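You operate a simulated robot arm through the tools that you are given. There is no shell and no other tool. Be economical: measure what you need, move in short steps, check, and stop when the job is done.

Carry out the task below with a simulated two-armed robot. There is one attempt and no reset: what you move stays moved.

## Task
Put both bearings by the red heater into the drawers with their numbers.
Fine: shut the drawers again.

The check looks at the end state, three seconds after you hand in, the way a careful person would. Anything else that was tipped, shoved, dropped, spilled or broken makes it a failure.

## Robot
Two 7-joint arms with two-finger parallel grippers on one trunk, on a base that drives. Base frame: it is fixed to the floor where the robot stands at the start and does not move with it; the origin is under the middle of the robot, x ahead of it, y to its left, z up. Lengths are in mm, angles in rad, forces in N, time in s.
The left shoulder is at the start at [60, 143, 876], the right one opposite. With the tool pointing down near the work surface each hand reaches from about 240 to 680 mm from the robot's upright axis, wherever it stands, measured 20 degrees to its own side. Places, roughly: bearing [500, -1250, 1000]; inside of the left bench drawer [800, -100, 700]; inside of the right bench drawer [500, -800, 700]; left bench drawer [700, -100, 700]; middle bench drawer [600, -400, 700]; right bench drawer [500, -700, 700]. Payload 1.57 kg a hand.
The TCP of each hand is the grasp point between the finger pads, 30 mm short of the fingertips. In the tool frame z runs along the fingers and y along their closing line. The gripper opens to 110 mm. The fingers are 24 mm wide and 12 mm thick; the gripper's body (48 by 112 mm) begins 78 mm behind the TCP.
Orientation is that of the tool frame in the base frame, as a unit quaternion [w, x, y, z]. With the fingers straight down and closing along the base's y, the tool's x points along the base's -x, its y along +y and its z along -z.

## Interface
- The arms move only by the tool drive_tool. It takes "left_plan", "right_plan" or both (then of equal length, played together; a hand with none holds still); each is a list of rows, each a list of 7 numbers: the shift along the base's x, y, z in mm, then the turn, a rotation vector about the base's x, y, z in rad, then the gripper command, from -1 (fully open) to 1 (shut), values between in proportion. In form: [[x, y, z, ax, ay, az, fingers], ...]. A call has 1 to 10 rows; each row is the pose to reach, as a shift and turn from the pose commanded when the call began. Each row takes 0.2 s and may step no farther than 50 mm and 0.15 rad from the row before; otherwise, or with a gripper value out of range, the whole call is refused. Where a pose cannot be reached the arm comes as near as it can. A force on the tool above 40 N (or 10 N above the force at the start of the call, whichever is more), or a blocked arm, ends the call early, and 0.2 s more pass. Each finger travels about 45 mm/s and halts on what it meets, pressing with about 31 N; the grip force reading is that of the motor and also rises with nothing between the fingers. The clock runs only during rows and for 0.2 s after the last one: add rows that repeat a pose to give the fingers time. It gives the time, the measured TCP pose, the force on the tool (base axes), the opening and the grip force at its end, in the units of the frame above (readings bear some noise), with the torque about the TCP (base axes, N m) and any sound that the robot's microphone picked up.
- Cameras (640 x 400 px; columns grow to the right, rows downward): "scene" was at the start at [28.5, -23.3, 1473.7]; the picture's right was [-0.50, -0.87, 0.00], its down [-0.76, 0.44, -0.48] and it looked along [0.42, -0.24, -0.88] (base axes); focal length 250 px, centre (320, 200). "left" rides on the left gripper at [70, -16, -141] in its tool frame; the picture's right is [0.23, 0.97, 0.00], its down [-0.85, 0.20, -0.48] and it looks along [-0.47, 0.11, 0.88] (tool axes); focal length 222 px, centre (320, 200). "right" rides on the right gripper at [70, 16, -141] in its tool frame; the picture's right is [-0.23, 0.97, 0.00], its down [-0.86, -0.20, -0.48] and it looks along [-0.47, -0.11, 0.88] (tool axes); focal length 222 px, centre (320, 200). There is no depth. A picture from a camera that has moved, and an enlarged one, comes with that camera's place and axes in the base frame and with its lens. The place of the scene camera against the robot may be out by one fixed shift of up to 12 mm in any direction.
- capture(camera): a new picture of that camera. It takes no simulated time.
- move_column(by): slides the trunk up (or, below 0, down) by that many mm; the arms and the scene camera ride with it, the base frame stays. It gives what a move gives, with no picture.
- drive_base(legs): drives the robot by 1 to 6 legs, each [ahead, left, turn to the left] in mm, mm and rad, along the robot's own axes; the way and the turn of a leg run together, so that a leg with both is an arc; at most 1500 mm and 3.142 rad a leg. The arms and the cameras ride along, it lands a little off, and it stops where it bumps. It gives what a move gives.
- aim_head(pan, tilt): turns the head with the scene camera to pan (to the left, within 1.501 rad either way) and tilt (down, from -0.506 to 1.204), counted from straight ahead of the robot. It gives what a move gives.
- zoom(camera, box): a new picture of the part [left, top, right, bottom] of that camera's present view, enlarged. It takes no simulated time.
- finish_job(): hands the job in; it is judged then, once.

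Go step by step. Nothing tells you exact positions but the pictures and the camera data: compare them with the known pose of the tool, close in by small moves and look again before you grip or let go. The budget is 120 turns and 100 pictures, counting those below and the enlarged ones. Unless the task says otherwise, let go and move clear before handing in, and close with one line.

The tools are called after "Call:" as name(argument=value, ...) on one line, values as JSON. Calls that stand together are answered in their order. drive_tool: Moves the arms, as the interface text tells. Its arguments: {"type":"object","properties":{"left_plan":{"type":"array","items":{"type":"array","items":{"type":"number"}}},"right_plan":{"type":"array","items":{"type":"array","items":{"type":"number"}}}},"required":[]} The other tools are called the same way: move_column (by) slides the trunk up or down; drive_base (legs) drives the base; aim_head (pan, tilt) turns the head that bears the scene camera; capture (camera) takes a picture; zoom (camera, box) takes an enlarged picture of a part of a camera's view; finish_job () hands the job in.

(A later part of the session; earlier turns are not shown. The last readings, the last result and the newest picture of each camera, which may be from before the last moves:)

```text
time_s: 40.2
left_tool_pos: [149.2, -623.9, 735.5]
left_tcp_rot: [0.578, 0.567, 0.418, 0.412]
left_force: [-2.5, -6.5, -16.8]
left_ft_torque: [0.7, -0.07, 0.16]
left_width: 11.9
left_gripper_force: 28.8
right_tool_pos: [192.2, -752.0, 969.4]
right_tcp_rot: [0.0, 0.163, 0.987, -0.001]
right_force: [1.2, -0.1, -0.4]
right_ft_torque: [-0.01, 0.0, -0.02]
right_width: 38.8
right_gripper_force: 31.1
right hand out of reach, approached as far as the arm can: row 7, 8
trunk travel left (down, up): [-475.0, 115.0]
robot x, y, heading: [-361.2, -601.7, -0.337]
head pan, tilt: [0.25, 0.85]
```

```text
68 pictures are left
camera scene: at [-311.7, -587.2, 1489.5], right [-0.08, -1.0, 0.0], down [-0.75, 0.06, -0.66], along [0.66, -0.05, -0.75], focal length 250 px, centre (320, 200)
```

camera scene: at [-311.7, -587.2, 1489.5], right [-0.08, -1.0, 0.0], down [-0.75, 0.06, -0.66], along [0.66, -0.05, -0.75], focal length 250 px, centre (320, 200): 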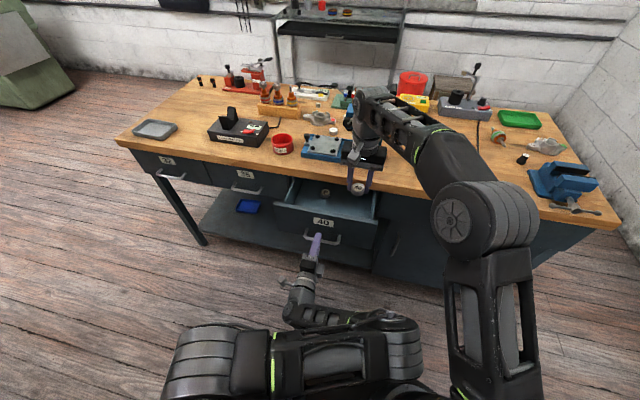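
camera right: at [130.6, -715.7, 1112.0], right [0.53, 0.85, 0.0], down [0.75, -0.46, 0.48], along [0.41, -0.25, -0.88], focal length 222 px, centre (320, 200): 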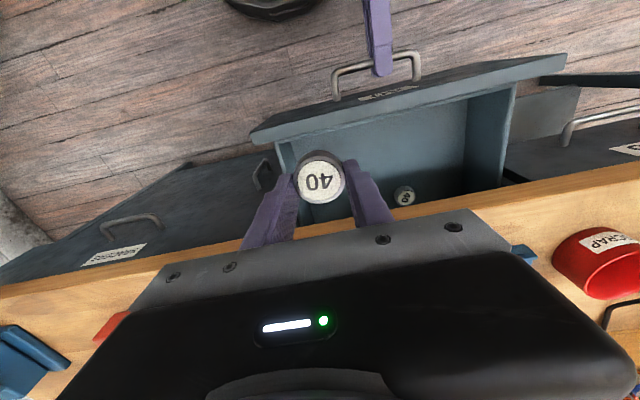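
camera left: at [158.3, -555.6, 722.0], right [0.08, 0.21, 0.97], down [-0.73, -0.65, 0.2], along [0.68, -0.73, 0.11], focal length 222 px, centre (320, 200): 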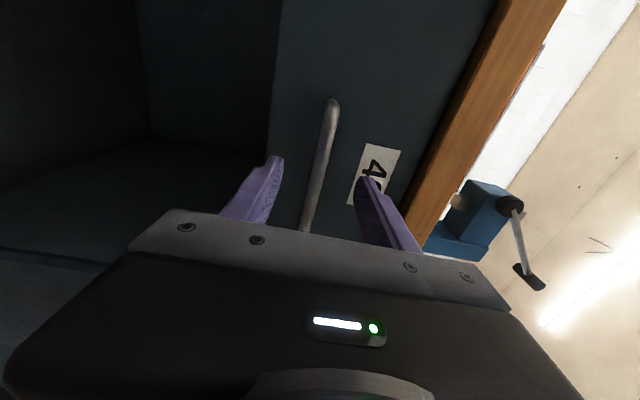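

The open gap runs from about n=412 to the bench edge at 521 (measured along the bench's normal). I'll lower and shift inward to its middle.

Call:
drive_tool(right_plan=[[8, 1, -30, 0, 0, 0, 0.6], [18, 3, -60, 0, 0, 0, 0.6], [30, 5, -85, 0, 0, 0, 0.6], [41, 7, -100, 0, 0, 0, 0.6], [41, 7, -100, 0, 0, 0, 0.6]])

Call:
capture(camera="right")

```text
time_s: 41.4
left_tool_pos: [148.0, -624.2, 735.2]
left_tcp_rot: [0.578, 0.567, 0.417, 0.412]
left_force: [-0.1, -6.7, -17.5]
left_ft_torque: [0.72, -0.07, -0.03]
left_width: 11.8
left_gripper_force: 29.3
right_tool_pos: [232.8, -742.4, 869.8]
right_tcp_rot: [0.0, 0.164, 0.986, 0.0]
right_force: [0.3, -0.5, 0.0]
right_ft_torque: [-0.01, -0.01, -0.01]
right_width: 38.3
right_gripper_force: 31.4
trunk travel left (down, up): [-475.0, 115.0]
robot x, y, heading: [-363.8, -598.1, -0.332]
head pan, tilt: [0.25, 0.85]
```

```text
67 pictures are left
camera right: at [172.6, -706.4, 1011.4], right [0.53, 0.85, 0.0], down [0.75, -0.46, 0.48], along [0.41, -0.25, -0.88], focal length 222 px, centre (320, 200)
```

right: 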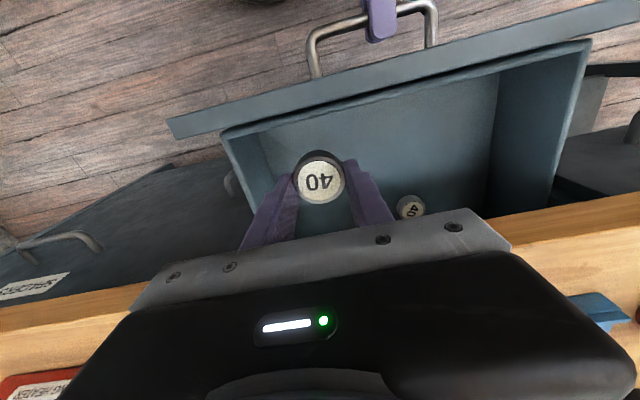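

The bearing is over the drawer's interior. I'll lower it toward the floor, estimated near z≈722.

Call:
drive_tool(right_plan=[[0, 0, -25, 0, 0, 0, 0.6], [0, 0, -50, 0, 0, 0, 0.6], [0, 0, -70, 0, 0, 0, 0.6], [0, 0, -85, 0, 0, 0, 0.6], [0, 0, -95, 0, 0, 0, 0.6], [0, 0, -102, 0, 0, 0, 0.6]])

Call:
capture(camera="right")

Call:
zoom(camera="scene", box=[250, 130, 410, 230])

```text
time_s: 42.8
left_tool_pos: [148.6, -626.2, 734.3]
left_tcp_rot: [0.578, 0.567, 0.417, 0.411]
left_force: [-2.2, -4.8, -18.3]
left_ft_torque: [0.74, -0.06, -0.11]
left_width: 11.9
left_gripper_force: 29.4
right_tool_pos: [232.0, -741.8, 767.5]
right_tcp_rot: [0.0, 0.164, 0.986, -0.001]
right_force: [0.4, 0.4, -0.8]
right_ft_torque: [0.0, 0.03, 0.02]
right_width: 38.7
right_gripper_force: 30.7
trunk travel left (down, up): [-475.0, 115.0]
robot x, y, heading: [-363.5, -599.1, -0.331]
head pan, tilt: [0.25, 0.85]
```

```text
66 pictures are left
camera right: at [172.0, -706.1, 909.4], right [0.53, 0.85, 0.0], down [0.75, -0.47, 0.48], along [0.41, -0.25, -0.88], focal length 222 px, centre (320, 200)
```

right: 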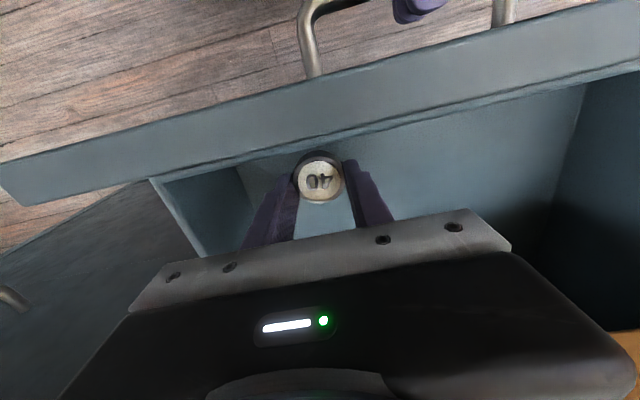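

```text
4.00 times, centred on (330, 180) of scene
camera zoom: at [-311.4, -587.2, 1489.5], right [-0.08, -1.0, 0.0], down [-0.75, 0.06, -0.66], along [0.66, -0.05, -0.75], focal length 1002 px, centre (280, 280)
```

zoom: 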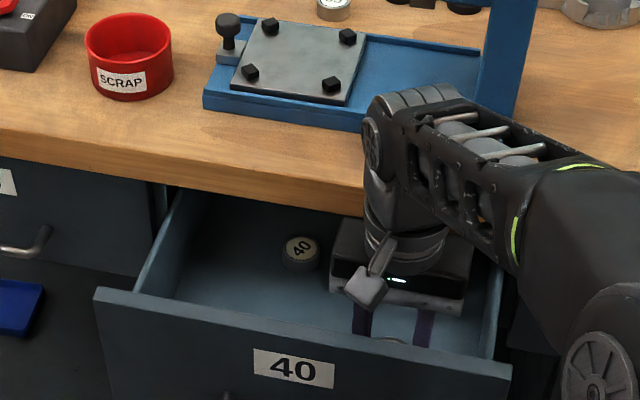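

It's still off the floor with no contact. I'll go down in small steps.

Call:
drive_tool(right_plan=[[0, 0, -5, 0, 0, 0, 0.6], [0, 0, -9, 0, 0, 0, 0.6], [0, 0, -13, 0, 0, 0, 0.6]])

```text
time_s: 43.6
left_tool_pos: [148.0, -624.2, 734.7]
left_tcp_rot: [0.577, 0.567, 0.418, 0.412]
left_force: [-2.0, -5.5, -17.4]
left_ft_torque: [0.7, -0.07, -0.14]
left_width: 12.0
left_gripper_force: 29.6
right_tool_pos: [233.2, -743.0, 754.0]
right_tcp_rot: [0.0, 0.163, 0.987, 0.0]
right_force: [0.1, 0.4, -0.3]
right_ft_torque: [-0.01, 0.0, -0.01]
right_width: 38.7
right_gripper_force: 30.9
trunk travel left (down, up): [-475.0, 115.0]
robot x, y, heading: [-365.2, -595.6, -0.331]
head pan, tilt: [0.25, 0.85]
```

Call:
drive_tool(right_plan=[[0, 0, -5, 0, 0, 0, 0.6], [0, 0, -10, 0, 0, 0, 0.6], [0, 0, -14, 0, 0, 0, 0.6]])

```text
time_s: 44.4
left_tool_pos: [147.7, -624.8, 734.9]
left_tcp_rot: [0.579, 0.567, 0.417, 0.412]
left_force: [-0.6, -3.7, -18.1]
left_ft_torque: [0.68, -0.05, -0.16]
left_width: 11.9
left_gripper_force: 29.3
right_tool_pos: [231.9, -743.7, 740.8]
right_tcp_rot: [0.0, 0.163, 0.987, 0.0]
right_force: [-0.4, 0.0, -0.5]
right_ft_torque: [-0.01, 0.02, -0.01]
right_width: 38.6
right_gripper_force: 30.7
trunk travel left (down, up): [-475.0, 115.0]
robot x, y, heading: [-363.6, -601.5, -0.338]
head pan, tilt: [0.25, 0.85]
```

Call:
capture(camera="right")

Call:
zoom(camera="scene", box=[250, 150, 410, 250])

```text
64 pictures are left
camera right: at [171.5, -706.8, 882.8], right [0.53, 0.85, 0.0], down [0.75, -0.46, 0.48], along [0.41, -0.25, -0.88], focal length 222 px, centre (320, 200)
```

right: 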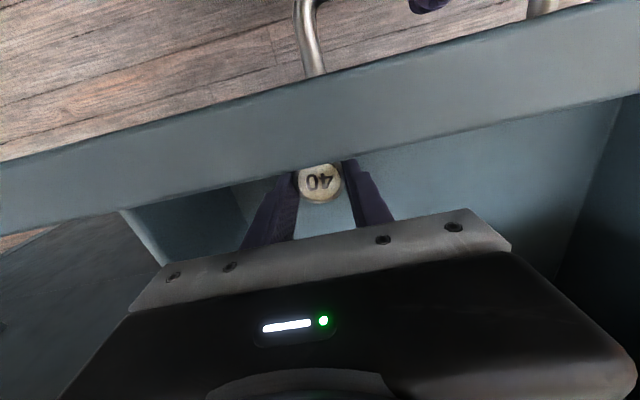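

```text
4.00 times, centred on (330, 200) of scene
camera zoom: at [-311.4, -587.1, 1489.5], right [-0.08, -1.0, 0.0], down [-0.75, 0.06, -0.66], along [0.66, -0.05, -0.75], focal length 1002 px, centre (280, 200)
```

zoom: 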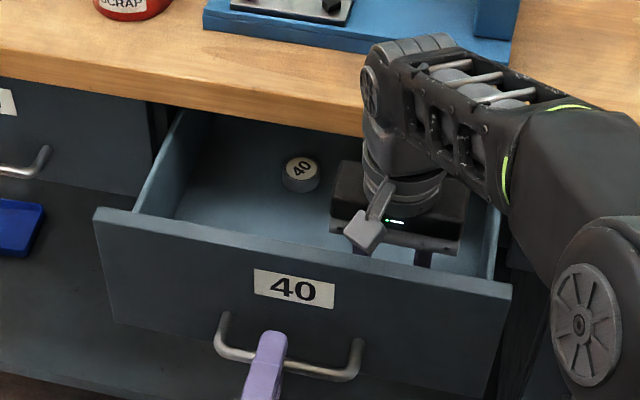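

Call:
drive_tool(right_plan=[[0, 0, -4, 0, 0, 0, 0.6], [0, 0, -8, 0, 0, 0, 0.6], [0, 0, -11, 0, 0, 0, 0.6]])

```text
time_s: 45.2
left_tool_pos: [147.4, -624.3, 734.3]
left_tcp_rot: [0.578, 0.568, 0.418, 0.411]
left_force: [7.6, -4.3, -23.9]
left_ft_torque: [0.74, 0.0, -0.21]
left_width: 11.8
left_gripper_force: 29.2
right_tool_pos: [231.2, -741.8, 732.0]
right_tcp_rot: [0.001, 0.164, 0.986, 0.0]
right_force: [-7.7, -0.5, 18.5]
right_ft_torque: [-0.18, 0.46, -0.01]
right_width: 38.6
right_gripper_force: 31.3
trunk travel left (down, up): [-475.0, 115.0]
robot x, y, heading: [-363.2, -596.6, -0.331]
head pan, tilt: [0.25, 0.85]
```

Contact with the drawer floor at last. I'll ease off, open the fingers a little and rise straight out.

Call:
drive_tool(right_plan=[[0, 0, 2, 0, 0, 0, 0.3], [0, 0, 2, 0, 0, 0, 0.1], [0, 0, 2, 0, 0, 0, 0], [0, 0, 20, 0, 0, 0, 0], [0, 0, 50, 0, 0, 0, 0], [0, 0, 90, 0, 0, 0, 0], [0, 0, 125, 0, 0, 0, 0], [-8, -1, 160, 0, 0, 0, 0], [-25, -3, 195, 0, 0, 0, 0], [-60, 5, 230, 0, 0, 0, 0]])

Call:
capture(camera="right")

```text
refused: row 10 steps farther than a row can; nothing moved
```

```text
62 pictures are left
camera right: at [170.9, -705.8, 874.1], right [0.53, 0.85, 0.0], down [0.74, -0.46, 0.48], along [0.41, -0.25, -0.88], focal length 222 px, centre (320, 200)
```

right: 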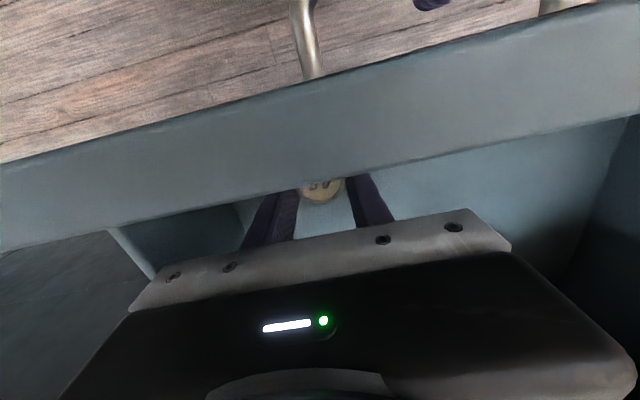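

Call:
drive_tool(right_plan=[[0, 0, 2, 0, 0, 0, 0.3], [0, 0, 2, 0, 0, 0, 0.1], [0, 0, 2, 0, 0, 0, 0], [0, 0, 20, 0, 0, 0, 0], [0, 0, 50, 0, 0, 0, 0], [0, 0, 90, 0, 0, 0, 0], [0, 0, 125, 0, 0, 0, 0], [-8, -1, 160, 0, 0, 0, 0], [-25, -3, 195, 0, 0, 0, 0], [-50, 3, 225, 0, 0, 0, 0]])

Call:
capture(camera="right")

```text
time_s: 47.4
left_tool_pos: [147.4, -624.3, 734.3]
left_tcp_rot: [0.578, 0.567, 0.418, 0.412]
left_force: [-2.7, -3.6, -17.6]
left_ft_torque: [0.71, 0.0, 0.05]
left_width: 12.1
left_gripper_force: 29.7
right_tool_pos: [181.1, -740.3, 954.0]
right_tcp_rot: [0.001, 0.163, 0.987, 0.0]
right_force: [-0.5, -0.6, 0.4]
right_ft_torque: [-0.01, 0.0, -0.02]
right_width: 55.1
right_gripper_force: 0.0
trunk travel left (down, up): [-475.0, 115.0]
robot x, y, heading: [-362.5, -597.2, -0.335]
head pan, tilt: [0.25, 0.85]
```

```text
61 pictures are left
camera right: at [120.7, -703.2, 1096.6], right [0.53, 0.85, 0.0], down [0.75, -0.46, 0.48], along [0.41, -0.25, -0.88], focal length 222 px, centre (320, 200)
```

right: 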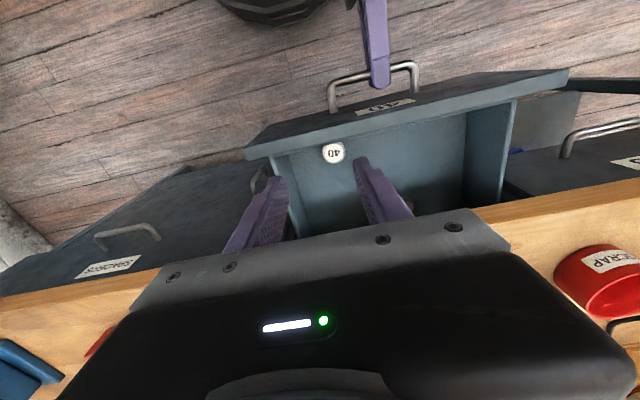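

Bearing 40 lies in drawer 40. Now I push the drawer shut with the left hand, still gripping the bar.

Call:
drive_tool(left_plan=[[10, -3, -1, 0, 0, 0, 1], [28, -10, -2, 0, 0, 0, 1], [52, -18, -2, 0, 0, 0, 1], [75, -26, -2, 0, 0, 0, 1], [99, -34, -2, 0, 0, 0, 1], [120, -41, -2, 0, 0, 0, 1], [136, -46.5, -2, 0, 0, 0, 1], [144, -49, -2, 0, 0, 0, 1], [149, -51, -2, 0, 0, 0, 1], [153, -52.5, -2, 0, 0, 0, 1]])

Call:
zoom(camera="scene", box=[230, 150, 422, 270])

```text
time_s: 49.6
left_tool_pos: [297.9, -674.4, 734.5]
left_tcp_rot: [0.579, 0.566, 0.417, 0.413]
left_force: [-20.5, 15.1, 18.5]
left_ft_torque: [0.6, -0.41, 0.17]
left_width: 12.0
left_gripper_force: 29.7
right_tool_pos: [178.3, -738.1, 955.4]
right_tcp_rot: [0.001, 0.163, 0.987, 0.0]
right_force: [0.8, -1.0, -1.2]
right_ft_torque: [-0.01, 0.01, 0.0]
right_width: 54.9
right_gripper_force: 0.0
trunk travel left (down, up): [-475.0, 115.0]
robot x, y, heading: [-363.2, -599.1, -0.334]
head pan, tilt: [0.25, 0.85]
```

```text
3.33 times, centred on (326, 210) of scene
camera zoom: at [-317.3, -584.5, 1489.9], right [-0.08, -1.0, 0.0], down [-0.75, 0.06, -0.66], along [0.66, -0.06, -0.75], focal length 835 px, centre (300, 167)
```

zoom: 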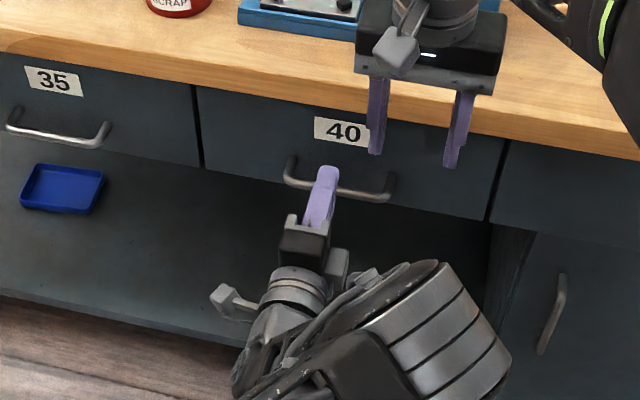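

Drawer 40 is shut. I'll let go of the bar and back off, then drive left to drawer 32 (handle near u≈-180, i.e. ~[540, 5, 734]) to open it the same way.

Call:
drive_tool(left_plan=[[0, 0, 0, 0, 0, 0, 0.4], [0, 0, 0, 0, 0, 0, 0], [0, 0, 0, 0, 0, 0, -0.1], [-38, 13, 0, 0, 0, 0, -0.1], [-76, 26, 0, 0, 0, 0, -0.1], [-100, 34, 0, 0, 0, 0, -0.1]])

Call:
zoom(camera="scene", box=[230, 150, 422, 270])

Call:
drive_base(legs=[[0, 724, 0]])

Call:
capture(camera="left")

Call:
capture(camera="scene")

```text
time_s: 51.0
left_tool_pos: [200.4, -642.3, 734.2]
left_tcp_rot: [0.579, 0.566, 0.417, 0.413]
left_force: [-0.4, 0.6, 0.0]
left_ft_torque: [0.03, 0.02, 0.01]
left_width: 60.6
left_gripper_force: 0.0
right_tool_pos: [181.4, -739.5, 954.6]
right_tcp_rot: [0.0, 0.163, 0.987, -0.001]
right_force: [0.2, -0.4, -1.0]
right_ft_torque: [-0.03, -0.01, 0.01]
right_width: 55.0
right_gripper_force: 0.0
trunk travel left (down, up): [-475.0, 115.0]
robot x, y, heading: [-360.3, -602.3, -0.33]
head pan, tilt: [0.25, 0.85]
```

```text
3.33 times, centred on (326, 210) of scene
camera zoom: at [-313.1, -586.5, 1489.6], right [-0.08, -1.0, 0.0], down [-0.75, 0.06, -0.66], along [0.66, -0.06, -0.75], focal length 835 px, centre (300, 167)
```

zoom: 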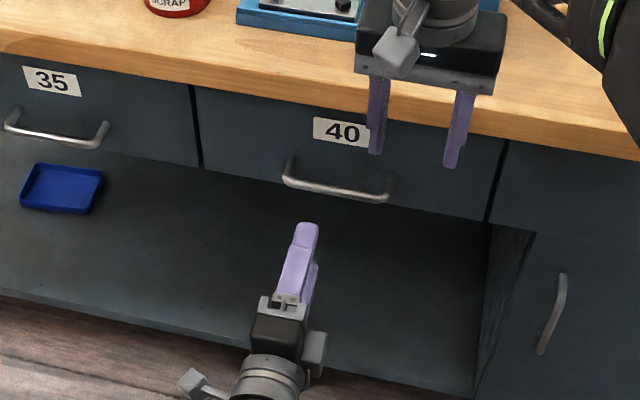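

```text
time_s: 54.9
left_tool_pos: [437.7, 39.2, 731.6]
left_tcp_rot: [0.579, 0.568, 0.416, 0.411]
left_force: [0.3, 0.2, -0.2]
left_ft_torque: [0.03, 0.03, 0.01]
left_width: 60.8
left_gripper_force: 0.0
right_tool_pos: [420.3, -57.3, 953.9]
right_tcp_rot: [0.0, 0.165, 0.986, 0.0]
right_force: [-0.3, -0.5, 0.3]
right_ft_torque: [-0.05, -0.06, 0.01]
right_width: 54.8
right_gripper_force: 0.1
trunk travel left (down, up): [-475.0, 115.0]
robot x, y, heading: [-126.1, 86.2, -0.336]
head pan, tilt: [0.25, 0.85]
```

```text
58 pictures are left
camera left: at [325.9, 150.0, 714.8], right [0.07, 0.23, 0.97], down [-0.72, -0.66, 0.21], along [0.69, -0.72, 0.12], focal length 222 px, centre (320, 200)
```

left: 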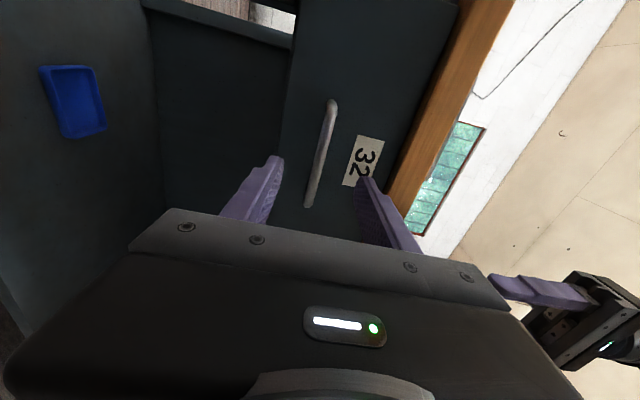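

```text
57 pictures are left
camera scene: at [-74.7, 97.5, 1489.6], right [-0.09, -1.0, 0.0], down [-0.75, 0.07, -0.66], along [0.66, -0.06, -0.75], focal length 250 px, centre (320, 200)
```

scene: 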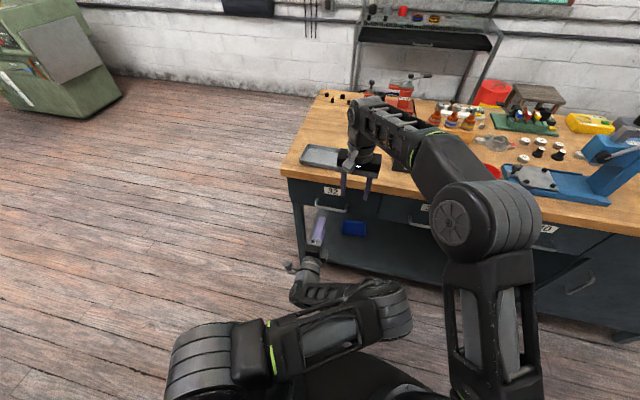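

I'm lined up with handle 32, at about [537, 5, 735]. Advancing 96 mm along the normal and closing.

Call:
drive_tool(left_plan=[[30, -10, 2, 0, 0, 0, -0.1], [60, -20, 2, 0, 0, 0, -0.1], [80, -27, 2, 0, 0, 0, -0.1], [91, -31, 2, 0, 0, 0, -0.1]])

Call:
capture(camera="left")

Call:
zoom(camera="scene", box=[270, 160, 398, 240])

```text
time_s: 55.9
left_tool_pos: [530.8, 10.1, 736.3]
left_tcp_rot: [0.58, 0.567, 0.416, 0.411]
left_force: [-0.4, 0.1, 0.0]
left_ft_torque: [-0.02, 0.02, -0.02]
left_width: 60.5
left_gripper_force: 0.1
right_tool_pos: [419.1, -57.2, 954.1]
right_tcp_rot: [-0.001, 0.166, 0.986, 0.0]
right_force: [0.0, 0.0, 0.4]
right_ft_torque: [-0.01, 0.04, 0.01]
right_width: 54.9
right_gripper_force: 0.0
trunk travel left (down, up): [-475.0, 115.0]
robot x, y, heading: [-125.2, 85.6, -0.337]
head pan, tilt: [0.25, 0.85]
```

```text
56 pictures are left
camera left: at [417.3, 119.3, 718.1], right [0.07, 0.23, 0.97], down [-0.72, -0.66, 0.21], along [0.69, -0.72, 0.12], focal length 222 px, centre (320, 200)
```

left: 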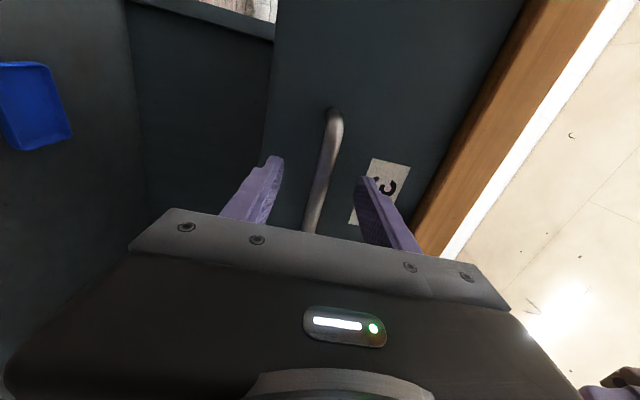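

```text
5.00 times, centred on (334, 200) of scene
camera zoom: at [-74.6, 97.2, 1489.6], right [-0.09, -1.0, 0.0], down [-0.75, 0.07, -0.66], along [0.66, -0.06, -0.75], focal length 1252 px, centre (250, 200)
```

zoom: 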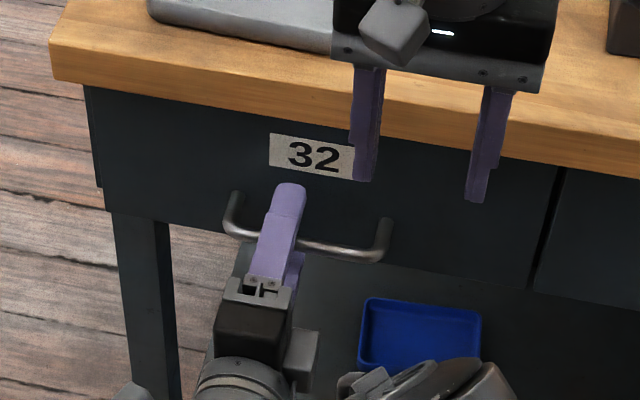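

The fingers straddle bar 32. Closing on it.

Call:
drive_tool(left_plan=[[0, 0, -2, 0, 0, 0, 0.4], [0, 0, -2, 0, 0, 0, 1], [0, 0, -2, 0, 0, 0, 1], [0, 0, -2, 0, 0, 0, 1], [-14, 5, -3, 0, 0, 0, 1], [-33, 11, -3, 0, 0, 0, 1], [-57, 19, -3, 0, 0, 0, 1], [-80, 27, -3, 0, 0, 0, 1], [-104, 35, -3, 0, 0, 0, 1], [-124, 42, -3, 0, 0, 0, 1]])

Call:
drive_tool(left_plan=[[-10, 3, 0, 0, 0, 0, 1], [-20, 7, 0, 0, 0, 0, 1], [-28, 9, 0, 0, 0, 0, 1]])

Call:
zoom(camera="scene", box=[250, 150, 442, 270])

```text
time_s: 58.1
left_tool_pos: [404.4, 50.0, 735.0]
left_tcp_rot: [0.581, 0.567, 0.413, 0.413]
left_force: [-3.4, 0.3, 30.5]
left_ft_torque: [0.66, -0.4, 0.41]
left_width: 11.6
left_gripper_force: 29.5
right_tool_pos: [415.1, -57.3, 956.9]
right_tcp_rot: [0.002, 0.165, 0.986, -0.001]
right_force: [-0.3, 0.8, 0.6]
right_ft_torque: [-0.02, 0.0, 0.01]
right_width: 55.0
right_gripper_force: 0.1
trunk travel left (down, up): [-475.0, 115.0]
robot x, y, heading: [-130.1, 87.5, -0.337]
head pan, tilt: [0.25, 0.85]
```

```text
time_s: 58.9
left_tool_pos: [387.3, 56.5, 736.3]
left_tcp_rot: [0.583, 0.561, 0.418, 0.413]
left_force: [-6.0, -23.7, -23.9]
left_ft_torque: [0.67, -0.05, -0.21]
left_width: 12.3
left_gripper_force: 29.6
right_tool_pos: [418.6, -61.4, 953.6]
right_tcp_rot: [-0.001, 0.166, 0.986, 0.001]
right_force: [0.5, -0.2, -0.4]
right_ft_torque: [0.01, 0.0, 0.01]
right_width: 54.9
right_gripper_force: 0.1
trunk travel left (down, up): [-475.0, 115.0]
robot x, y, heading: [-125.4, 86.7, -0.342]
head pan, tilt: [0.25, 0.85]
```

```text
3.33 times, centred on (346, 210) of scene
camera zoom: at [-73.4, 93.8, 1488.4], right [-0.09, -1.0, 0.0], down [-0.75, 0.07, -0.66], along [0.66, -0.06, -0.75], focal length 835 px, centre (233, 167)
```

zoom: 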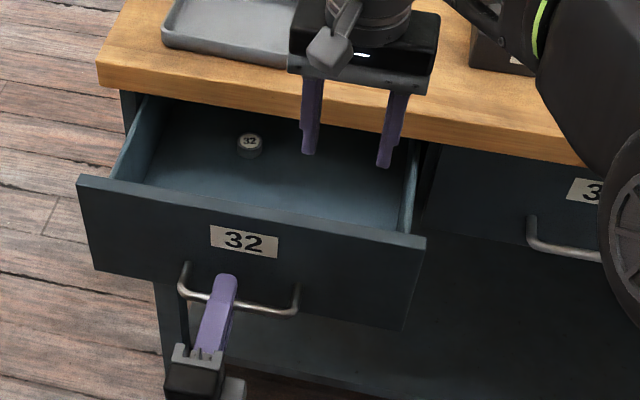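

Drawer 32 is open and a 32 bearing is inside. I'll release the bar, back off, and fold the left hand back up to point down.

Call:
drive_tool(left_plan=[[0, 0, 0, 0, 0, 0, 0.4], [0, 0, 0, 0, 0, 0, 0], [0, 0, 0, 0, 0, 0, -0.1], [-33, 11, 0, 0, 0, 0, -0.1], [-50, 17, 10, 0, 0, 0, -0.1], [-65, 17, 30, -0.05, 0.1017, 0.08, -0.1], [-85, 17, 50, -0.1, 0.2034, 0.16, -0.1], [-105, 17, 70, -0.15, 0.305, 0.24, -0.1], [-115, 17, 90, -0.2, 0.407, 0.32, -0.1], [-120, 17, 115, -0.25, 0.5087, 0.4, -0.1]])

Call:
drive_tool(left_plan=[[-10, 5, 20, -0.0504, 0.1026, 0.0808, -0.1], [-24, 10, 40, -0.1008, 0.2052, 0.1616, -0.1], [-38, 14, 60, -0.1512, 0.3078, 0.2424, -0.1], [-52, 19, 80, -0.2016, 0.4104, 0.3232, -0.1], [-65, 24, 100, -0.252, 0.513, 0.404, -0.1], [-75, 29, 120, -0.3024, 0.6156, 0.4848, -0.1], [-85, 34, 140, -0.3528, 0.7182, 0.5656, -0.1], [-90, 38, 160, -0.4032, 0.8208, 0.6464, -0.1], [-95, 43, 180, -0.4536, 0.9234, 0.7272, -0.1], [-100, 48, 200, -0.504, 1.026, 0.808, -0.1]])

Call:
capture(camera="scene")

```text
time_s: 60.0
left_tool_pos: [399.7, 61.6, 777.2]
left_tcp_rot: [0.61, 0.526, 0.399, 0.438]
left_force: [0.0, -6.0, -40.4]
left_ft_torque: [0.3, 0.05, 0.04]
left_width: 95.4
left_gripper_force: 19.9
right_tool_pos: [419.0, -59.6, 953.1]
right_tcp_rot: [0.0, 0.165, 0.986, 0.0]
right_force: [-0.1, 0.0, -0.3]
right_ft_torque: [-0.02, -0.03, -0.02]
right_width: 55.0
right_gripper_force: 0.0
trunk travel left (down, up): [-475.0, 115.0]
robot x, y, heading: [-130.5, 82.2, -0.338]
head pan, tilt: [0.25, 0.85]
stopped in row 5 (left hand): the force on the tool passed its limit at 56 N (the readings are from after the stop); the commanded pose is now the measured one
```

```text
time_s: 60.3
left_tool_pos: [390.1, 66.2, 776.2]
left_tcp_rot: [0.589, 0.533, 0.432, 0.427]
left_force: [-3.1, 0.1, -38.6]
left_ft_torque: [0.59, 0.04, -0.16]
left_width: 94.9
left_gripper_force: 18.8
right_tool_pos: [417.9, -56.3, 954.2]
right_tcp_rot: [0.0, 0.165, 0.986, 0.0]
right_force: [-0.6, -0.3, 0.5]
right_ft_torque: [-0.04, -0.01, -0.01]
right_width: 54.9
right_gripper_force: 0.1
trunk travel left (down, up): [-475.0, 115.0]
robot x, y, heading: [-125.8, 86.8, -0.336]
head pan, tilt: [0.25, 0.85]
stopped in row 1 (left hand): the force on the tool passed its limit at 56 N (the readings are from after the stop); the commanded pose is now the measured one
```

```text
53 pictures are left
camera scene: at [-73.7, 96.9, 1489.3], right [-0.09, -1.0, 0.0], down [-0.75, 0.07, -0.66], along [0.66, -0.06, -0.75], focal length 250 px, centre (320, 200)
```

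scene: 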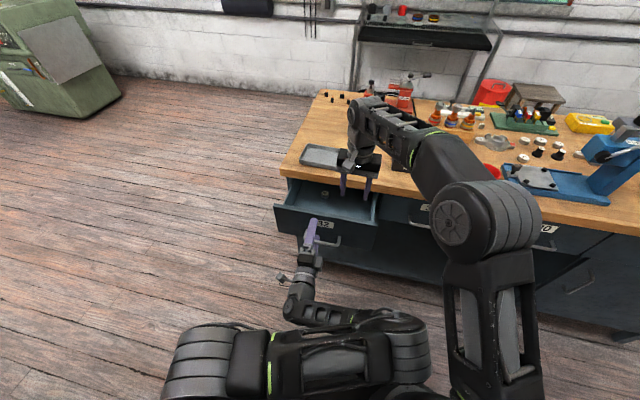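

The arm can't retract any further in this posture, so the lower finger rode up under the bar. I'll lower the hand to re-centre it, then back the base off instead.

Call:
drive_tool(left_plan=[[0, 0, -10, 0, 0, 0, -0.75], [0, 0, -22, 0, 0, 0, -0.75], [0, 0, -34, 0, 0, 0, -0.75], [0, 0, -40, 0, 0, 0, -0.75]])

Call:
zoom(camera="scene", box=[250, 170, 410, 270])

Call:
capture(camera="left")

```text
time_s: 61.3
left_tool_pos: [390.7, 66.2, 742.3]
left_tcp_rot: [0.596, 0.526, 0.428, 0.43]
left_force: [-0.1, 0.1, 0.5]
left_ft_torque: [0.02, -0.01, 0.01]
left_width: 96.2
left_gripper_force: 0.0
right_tool_pos: [417.0, -57.7, 956.1]
right_tcp_rot: [0.0, 0.165, 0.986, 0.0]
right_force: [0.9, 0.3, 0.0]
right_ft_torque: [-0.03, 0.02, 0.01]
right_width: 55.2
right_gripper_force: 0.1
trunk travel left (down, up): [-475.0, 115.0]
robot x, y, heading: [-124.2, 86.2, -0.337]
head pan, tilt: [0.25, 0.85]
```

```text
4.00 times, centred on (330, 220) of scene
camera zoom: at [-75.1, 96.9, 1489.6], right [-0.09, -1.0, 0.0], down [-0.75, 0.07, -0.66], along [0.66, -0.06, -0.75], focal length 1002 px, centre (280, 120)
```

zoom: 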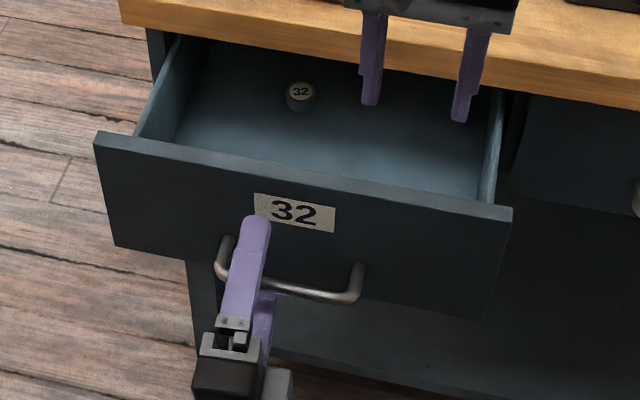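

```text
51 pictures are left
camera left: at [273.9, 168.8, 712.4], right [0.0, 0.29, 0.96], down [-0.7, -0.69, 0.21], along [0.72, -0.67, 0.2], focal length 222 px, centre (320, 200)
```

left: 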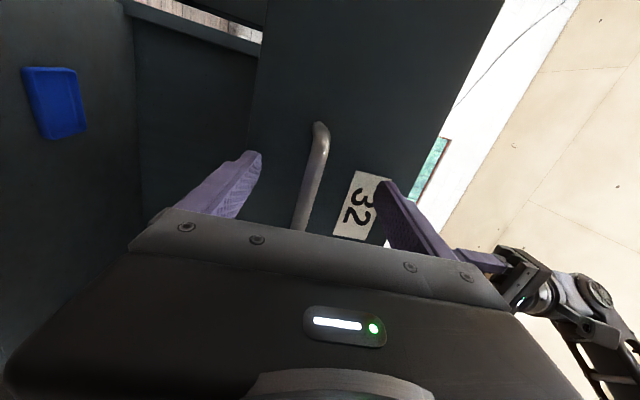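

The hand is free. I'll drive back 150 mm and then fold the left hand.

Call:
drive_base(legs=[[-150, 0, 0]])

Call:
drive_tool(left_plan=[[10, -3, 15, -0.05, 0.1017, 0.08, -0.75], [20, -7, 30, -0.1, 0.2034, 0.16, -0.75], [20, -7, 50, -0.15, 0.305, 0.24, -0.75], [20, -7, 75, -0.2, 0.407, 0.32, -0.75], [15, -5, 100, -0.25, 0.5087, 0.4, -0.75], [5, 0, 120, -0.3, 0.61, 0.48, -0.75], [-10, 5, 140, -0.35, 0.7119, 0.56, -0.75], [-25, 10, 160, -0.4, 0.8136, 0.64, -0.75], [-40, 15, 180, -0.45, 0.9153, 0.72, -0.75], [-55, 20, 200, -0.5, 1.017, 0.8, -0.75]])

Call:
drive_tool(left_plan=[[-15, 5, 20, -0.05, 0.1017, 0.08, -0.75], [-30, 10, 40, -0.1, 0.2034, 0.16, -0.75], [-45, 15, 60, -0.15, 0.305, 0.24, -0.75], [-60, 20, 80, -0.2, 0.407, 0.32, -0.75], [-70, 25, 100, -0.235, 0.478, 0.376, -0.75]])

Call:
capture(camera="scene")

```text
time_s: 62.7
left_tool_pos: [249.0, 116.6, 743.6]
left_tcp_rot: [0.596, 0.525, 0.428, 0.432]
left_force: [0.0, -0.8, 1.0]
left_ft_torque: [-0.02, 0.02, -0.04]
left_width: 96.2
left_gripper_force: 0.0
right_tool_pos: [274.8, -7.0, 956.0]
right_tcp_rot: [0.001, 0.164, 0.986, 0.0]
right_force: [-0.9, -0.1, 0.7]
right_ft_torque: [-0.01, -0.03, -0.01]
right_width: 55.2
right_gripper_force: 0.1
trunk travel left (down, up): [-475.0, 115.0]
robot x, y, heading: [-267.5, 133.7, -0.335]
head pan, tilt: [0.25, 0.85]
```

```text
time_s: 64.9
left_tool_pos: [195.1, 136.3, 942.7]
left_tcp_rot: [0.22, 0.312, 0.901, 0.205]
left_force: [0.2, 0.2, -0.2]
left_ft_torque: [0.02, -0.01, 0.04]
left_width: 96.3
left_gripper_force: 0.0
right_tool_pos: [275.7, -6.9, 954.7]
right_tcp_rot: [0.001, 0.164, 0.986, 0.001]
right_force: [0.1, -0.3, -1.7]
right_ft_torque: [0.02, -0.01, 0.04]
right_width: 54.6
right_gripper_force: 0.0
trunk travel left (down, up): [-475.0, 115.0]
robot x, y, heading: [-269.3, 135.5, -0.338]
head pan, tilt: [0.25, 0.85]
```

```text
time_s: 66.1
left_tool_pos: [128.3, 160.8, 1036.0]
left_tcp_rot: [0.008, 0.162, 0.985, 0.059]
left_force: [0.2, -0.1, 0.6]
left_ft_torque: [-0.01, -0.02, 0.0]
left_width: 96.4
left_gripper_force: 0.0
left hand out of reach, approached as far as the arm can: row 5
right_tool_pos: [275.1, -6.1, 955.7]
right_tcp_rot: [0.001, 0.165, 0.986, -0.001]
right_force: [0.5, -0.1, 0.1]
right_ft_torque: [-0.02, 0.02, -0.01]
right_width: 55.0
right_gripper_force: 0.1
trunk travel left (down, up): [-475.0, 115.0]
robot x, y, heading: [-268.5, 135.0, -0.334]
head pan, tilt: [0.25, 0.85]
```

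```text
50 pictures are left
camera scene: at [-217.6, 147.1, 1489.6], right [-0.09, -1.0, 0.0], down [-0.75, 0.07, -0.66], along [0.66, -0.06, -0.75], focal length 250 px, centre (320, 200)
```

scene: 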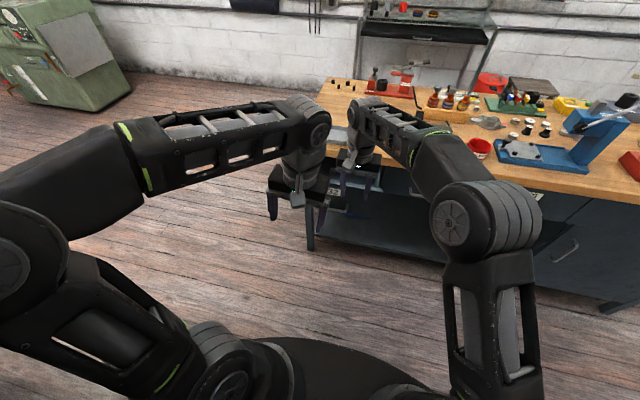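

Both hands are clear of the open drawer. I'll tuck the hands toward carrying positions, then drive back to the heater for bearing 32.

Call:
drive_tool(left_plan=[[-15, 5, 0, 0, 0, 0, -0.5], [-30, 10, 0, 0, 0, 0, -0.5], [-45, 15, 0, 0, 0, 0, -0.5], [-60, 20, 0, 0, 0, 0, -0.5], [-76, 26, 0, 0, 0, 0, -0.5]], right_plan=[[-39, -23, 0, 0, 0, 0, -0.1], [-79, -45, 0, 0, 0, 0, -0.1], [-118, -68, 0, 0, 0, 0, -0.1], [-158, -90, 0, 0, 0, 0, -0.1], [-197, -113, 0, 0, 0, 0, -0.1]])

Call:
move_column(by=112)

Call:
drive_base(legs=[[0, -845, 0.006]])

Call:
capture(camera="scene")

```text
time_s: 67.3
left_tool_pos: [49.9, 185.1, 1036.9]
left_tcp_rot: [-0.005, 0.152, 0.987, 0.058]
left_force: [0.1, -0.5, -0.3]
left_ft_torque: [-0.02, -0.01, 0.01]
left_width: 82.6
left_gripper_force: 0.1
right_tool_pos: [74.8, -121.0, 956.2]
right_tcp_rot: [0.002, 0.164, 0.986, 0.001]
right_force: [-1.0, -0.3, -0.2]
right_ft_torque: [0.03, 0.01, -0.01]
right_width: 60.4
right_gripper_force: 0.1
trunk travel left (down, up): [-475.0, 115.0]
robot x, y, heading: [-268.7, 132.7, -0.342]
head pan, tilt: [0.25, 0.85]
```

```text
time_s: 68.7
left_tool_pos: [52.6, 186.0, 1148.4]
left_tcp_rot: [-0.005, 0.153, 0.987, 0.058]
left_force: [-0.2, 0.1, 0.1]
left_ft_torque: [0.03, -0.03, 0.01]
left_width: 82.6
left_gripper_force: 0.0
right_tool_pos: [77.0, -120.8, 1066.6]
right_tcp_rot: [0.0, 0.165, 0.986, 0.0]
right_force: [-0.4, 0.0, 0.4]
right_ft_torque: [-0.03, -0.01, 0.0]
right_width: 60.3
right_gripper_force: 0.1
trunk travel left (down, up): [-587.0, 3.0]
robot x, y, heading: [-266.0, 136.9, -0.331]
head pan, tilt: [0.25, 0.85]
```

```text
time_s: 73.2
left_tool_pos: [-220.1, -605.6, 1150.5]
left_tcp_rot: [-0.006, 0.144, 0.988, 0.058]
left_force: [0.5, -0.4, 0.0]
left_ft_torque: [-0.02, -0.01, -0.02]
left_width: 82.6
left_gripper_force: 0.0
right_tool_pos: [-191.2, -909.8, 1066.8]
right_tcp_rot: [0.0, 0.157, 0.988, 0.0]
right_force: [0.0, -0.8, -0.2]
right_ft_torque: [0.04, 0.0, 0.02]
right_width: 60.7
right_gripper_force: 0.0
trunk travel left (down, up): [-587.0, 3.0]
robot x, y, heading: [-539.5, -660.2, -0.322]
head pan, tilt: [0.25, 0.85]
```

```text
49 pictures are left
camera scene: at [-488.8, -648.0, 1601.6], right [-0.07, -1.0, 0.0], down [-0.75, 0.05, -0.66], along [0.66, -0.05, -0.75], focal length 250 px, centre (320, 200)
```

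scene: 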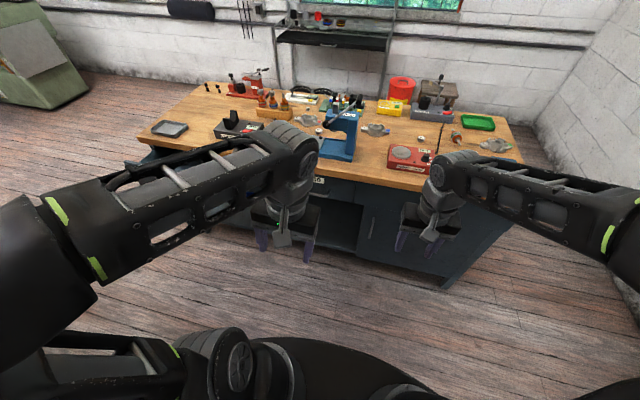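

I'm back at u≈799. Driving ahead 480 mm to the earlier picking place, with the hands high.

Call:
drive_base(legs=[[480, 0, -0.005]])

Call:
capture(camera="scene")

```text
time_s: 76.0
left_tool_pos: [226.2, -753.0, 1148.8]
left_tcp_rot: [-0.006, 0.144, 0.988, 0.058]
left_force: [0.4, 0.1, -0.4]
left_ft_torque: [0.01, 0.02, -0.05]
left_width: 82.4
left_gripper_force: 0.0
right_tool_pos: [257.8, -1058.2, 1065.7]
right_tcp_rot: [0.001, 0.156, 0.988, 0.0]
right_force: [-0.1, -1.1, 0.1]
right_ft_torque: [0.02, 0.02, -0.01]
right_width: 60.4
right_gripper_force: 0.0
trunk travel left (down, up): [-587.0, 3.0]
robot x, y, heading: [-96.2, -808.7, -0.321]
head pan, tilt: [0.25, 0.85]
```

```text
48 pictures are left
camera scene: at [-42.1, -795.5, 1601.6], right [-0.07, -1.0, 0.0], down [-0.75, 0.05, -0.66], along [0.66, -0.05, -0.75], focal length 250 px, centre (320, 200)
```

scene: 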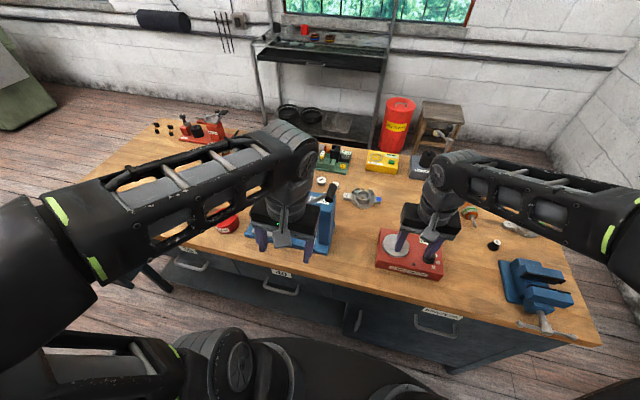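

I'll nudge a little closer and right, then move the right hand over bearing 32.

Call:
drive_base(legs=[[22, -35, 0]])

```text
time_s: 76.9
left_tool_pos: [236.0, -794.0, 1148.9]
left_tcp_rot: [-0.006, 0.144, 0.988, 0.059]
left_force: [1.4, -0.3, 0.4]
left_ft_torque: [0.05, 0.0, -0.02]
left_width: 82.7
left_gripper_force: 0.0
right_tool_pos: [265.9, -1100.4, 1065.9]
right_tcp_rot: [-0.001, 0.157, 0.988, 0.001]
right_force: [0.3, -0.3, 0.3]
right_ft_torque: [0.04, -0.02, 0.01]
right_width: 60.3
right_gripper_force: 0.1
trunk travel left (down, up): [-587.0, 3.0]
robot x, y, heading: [-83.8, -847.3, -0.319]
head pan, tilt: [0.25, 0.85]
```

Call:
drive_tool(right_plan=[[37, -19, -10, 0, 0, 0, -0.1], [74, -38, -20, 0, 0, 0, -0.1], [110, -57, -32, 0, 0, 0, -0.1], [147, -76, -45, 0, 0, 0, -0.1], [184, -96, -60, 0, 0, 0, -0.1], [215, -112, -80, 0, 0, 0, -0.1], [221, -115, -98, 0, 0, 0, -0.1], [221, -115, -98, 0, 0, 0, -0.1]])

Call:
capture(camera="right")

```text
time_s: 78.7
left_tool_pos: [234.4, -793.0, 1148.6]
left_tcp_rot: [-0.007, 0.143, 0.988, 0.058]
left_force: [0.6, 0.1, 0.6]
left_ft_torque: [0.03, 0.03, 0.0]
left_width: 82.6
left_gripper_force: 0.1
right_tool_pos: [487.6, -1213.1, 968.0]
right_tcp_rot: [-0.001, 0.157, 0.988, 0.001]
right_force: [0.6, -0.4, 0.1]
right_ft_torque: [0.01, 0.01, -0.03]
right_width: 60.4
right_gripper_force: 0.1
trunk travel left (down, up): [-587.0, 3.0]
robot x, y, heading: [-81.6, -847.6, -0.321]
head pan, tilt: [0.25, 0.85]
```

```text
47 pictures are left
camera right: at [425.2, -1178.4, 1110.6], right [0.52, 0.86, 0.0], down [0.75, -0.45, 0.48], along [0.41, -0.25, -0.88], focal length 222 px, centre (320, 200)
```

right: 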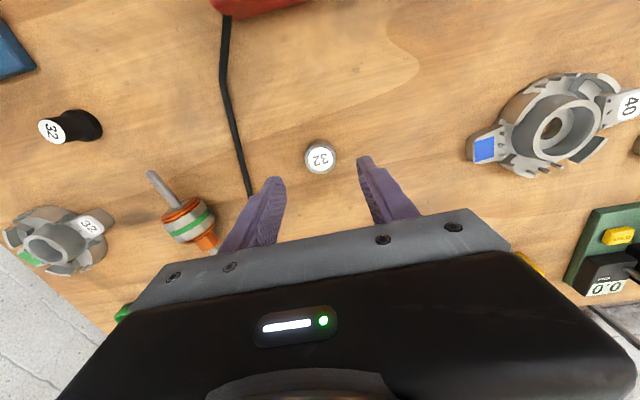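

Bearing 32 is centred between the fingers, at about [485, -1215]. Going down to just above the table and gripping.

Call:
drive_tool(right_plan=[[-3, -2, -20, 0, 0, 0, -0.1], [-3, -2, -40, 0, 0, 0, -0.1], [-3, -2, -50, 0, 0, 0, -0.1], [-3, -2, -55.5, 0, 0, 0, -0.1], [-3, -2, -55.5, 0, 0, 0, 0.3], [-3, -2, -55.5, 0, 0, 0, 0.7], [-3, -2, -55.5, 0, 0, 0, 0.7], [-3, -2, -55.5, 0, 0, 0, 0.7]])

Call:
capture(camera="right")

```text
time_s: 80.5
left_tool_pos: [235.2, -791.8, 1149.4]
left_tcp_rot: [-0.007, 0.144, 0.988, 0.059]
left_force: [0.3, -1.0, 0.4]
left_ft_torque: [0.04, -0.01, 0.02]
left_width: 82.7
left_gripper_force: 0.2
right_tool_pos: [484.5, -1214.7, 912.8]
right_tcp_rot: [0.0, 0.157, 0.988, 0.0]
right_force: [-0.2, -0.9, -0.7]
right_ft_torque: [-0.02, 0.02, 0.02]
right_width: 30.4
right_gripper_force: 30.9
trunk travel left (down, up): [-587.0, 3.0]
robot x, y, heading: [-85.1, -850.0, -0.323]
head pan, tilt: [0.25, 0.85]
```

```text
46 pictures are left
camera right: at [422.8, -1179.8, 1054.9], right [0.52, 0.86, 0.0], down [0.75, -0.45, 0.48], along [0.41, -0.25, -0.88], focal length 222 px, centre (320, 200)
```

right: 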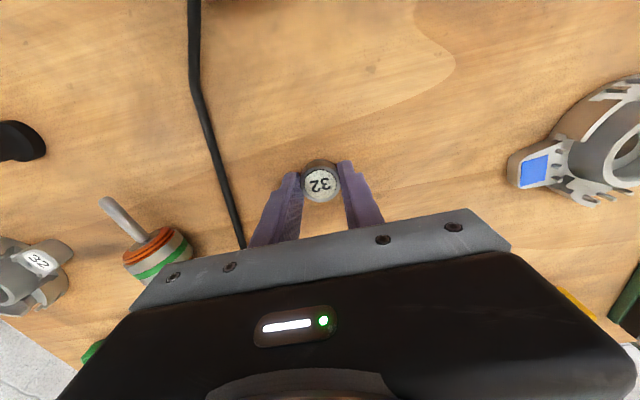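

Bearing 32 is gripped at 30 mm. I'll lift it, pull the hand back over the heater, and drive back and across to drawer 32.

Call:
drive_tool(right_plan=[[0, 0, 30, 0, 0, 0, 0.7], [0, 0, 75, 0, 0, 0, 0.7], [0, 0, 115, 0, 0, 0, 0.7], [-20, 7, 150, 0, 0, 0, 0.7], [-60, 20, 165, 0, 0, 0, 0.7], [-105, 40, 165, 0, 0, 0, 0.7], [-150, 60, 165, 0, 0, 0, 0.7], [-190, 80, 165, 0, 0, 0, 0.7], [-220, 105, 165, 0, 0, 0, 0.7]])

Call:
drive_base(legs=[[-400, 0, 0], [0, 1040, -0.006]])

Call:
move_column(by=-112)

Call:
aim_head(pan=0, tilt=0.85)

Call:
capture(camera="scene")

Call:
capture(camera="right")

```text
time_s: 82.5
left_tool_pos: [234.1, -790.5, 1148.6]
left_tcp_rot: [-0.005, 0.144, 0.988, 0.058]
left_force: [0.2, 0.6, 1.0]
left_ft_torque: [-0.03, -0.03, 0.0]
left_width: 82.6
left_gripper_force: 0.0
right_tool_pos: [265.3, -1108.5, 1077.0]
right_tcp_rot: [0.001, 0.156, 0.988, 0.0]
right_force: [-0.2, 0.2, -0.8]
right_ft_torque: [-0.02, 0.0, 0.03]
right_width: 30.3
right_gripper_force: 31.6
trunk travel left (down, up): [-587.0, 3.0]
robot x, y, heading: [-87.2, -848.6, -0.326]
head pan, tilt: [0.25, 0.85]
```

```text
time_s: 89.9
left_tool_pos: [196.9, 309.8, 1149.5]
left_tcp_rot: [-0.006, 0.148, 0.987, 0.058]
left_force: [0.5, 0.9, -0.8]
left_ft_torque: [-0.02, 0.03, 0.0]
left_width: 82.7
left_gripper_force: 0.0
right_tool_pos: [222.4, -6.9, 1078.5]
right_tcp_rot: [0.0, 0.162, 0.987, 0.0]
right_force: [-0.8, 0.6, -0.7]
right_ft_torque: [-0.01, -0.01, 0.0]
right_width: 30.6
right_gripper_force: 31.1
trunk travel left (down, up): [-587.0, 3.0]
robot x, y, heading: [-126.6, 256.9, -0.332]
head pan, tilt: [0.25, 0.85]
```

```text
time_s: 91.3
left_tool_pos: [195.5, 308.5, 1036.2]
left_tcp_rot: [-0.006, 0.149, 0.987, 0.059]
left_force: [0.2, -0.2, -0.3]
left_ft_torque: [0.0, -0.01, 0.02]
left_width: 82.6
left_gripper_force: 0.1
right_tool_pos: [221.9, -8.0, 966.3]
right_tcp_rot: [0.002, 0.161, 0.987, 0.0]
right_force: [-0.7, 0.8, -0.4]
right_ft_torque: [0.02, 0.02, 0.04]
right_width: 30.4
right_gripper_force: 31.8
trunk travel left (down, up): [-475.0, 115.0]
robot x, y, heading: [-126.7, 256.6, -0.327]
head pan, tilt: [0.25, 0.85]
```

```text
time_s: 92.1
left_tool_pos: [193.8, 309.2, 1036.9]
left_tcp_rot: [-0.006, 0.148, 0.987, 0.058]
left_force: [0.4, -0.9, -0.5]
left_ft_torque: [-0.01, 0.01, 0.02]
left_width: 82.7
left_gripper_force: 0.0
right_tool_pos: [222.3, -7.9, 965.8]
right_tcp_rot: [0.0, 0.162, 0.987, 0.0]
right_force: [-0.6, -1.5, -0.8]
right_ft_torque: [-0.02, 0.01, 0.0]
right_width: 30.5
right_gripper_force: 31.3
trunk travel left (down, up): [-475.0, 115.0]
robot x, y, heading: [-124.8, 256.4, -0.334]
head pan, tilt: [0.0, 0.85]
```

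```text
45 pictures are left
camera scene: at [-78.3, 249.9, 1489.6], right [-0.32, -0.95, 0.0], down [-0.71, 0.24, -0.66], along [0.62, -0.21, -0.75], focal length 250 px, centre (320, 200)
```

scene: 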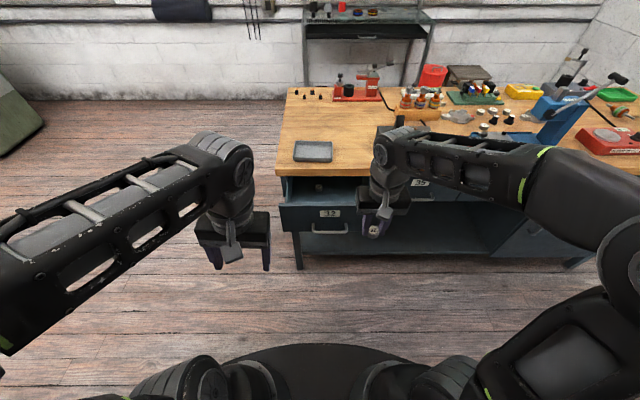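

```text
44 pictures are left
camera right: at [161.4, 28.2, 1108.1], right [0.53, 0.85, 0.0], down [0.75, -0.46, 0.48], along [0.41, -0.25, -0.88], focal length 222 px, centre (320, 200)
```

right: 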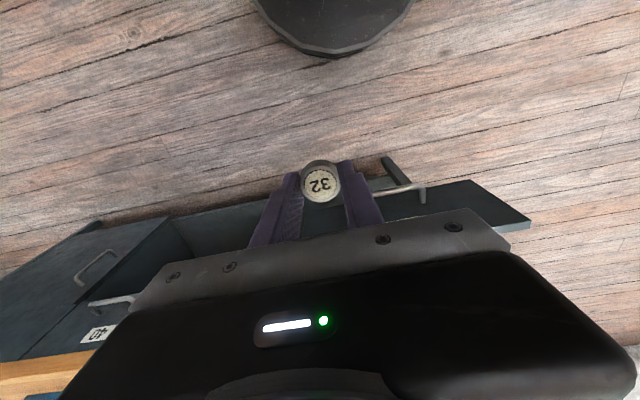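

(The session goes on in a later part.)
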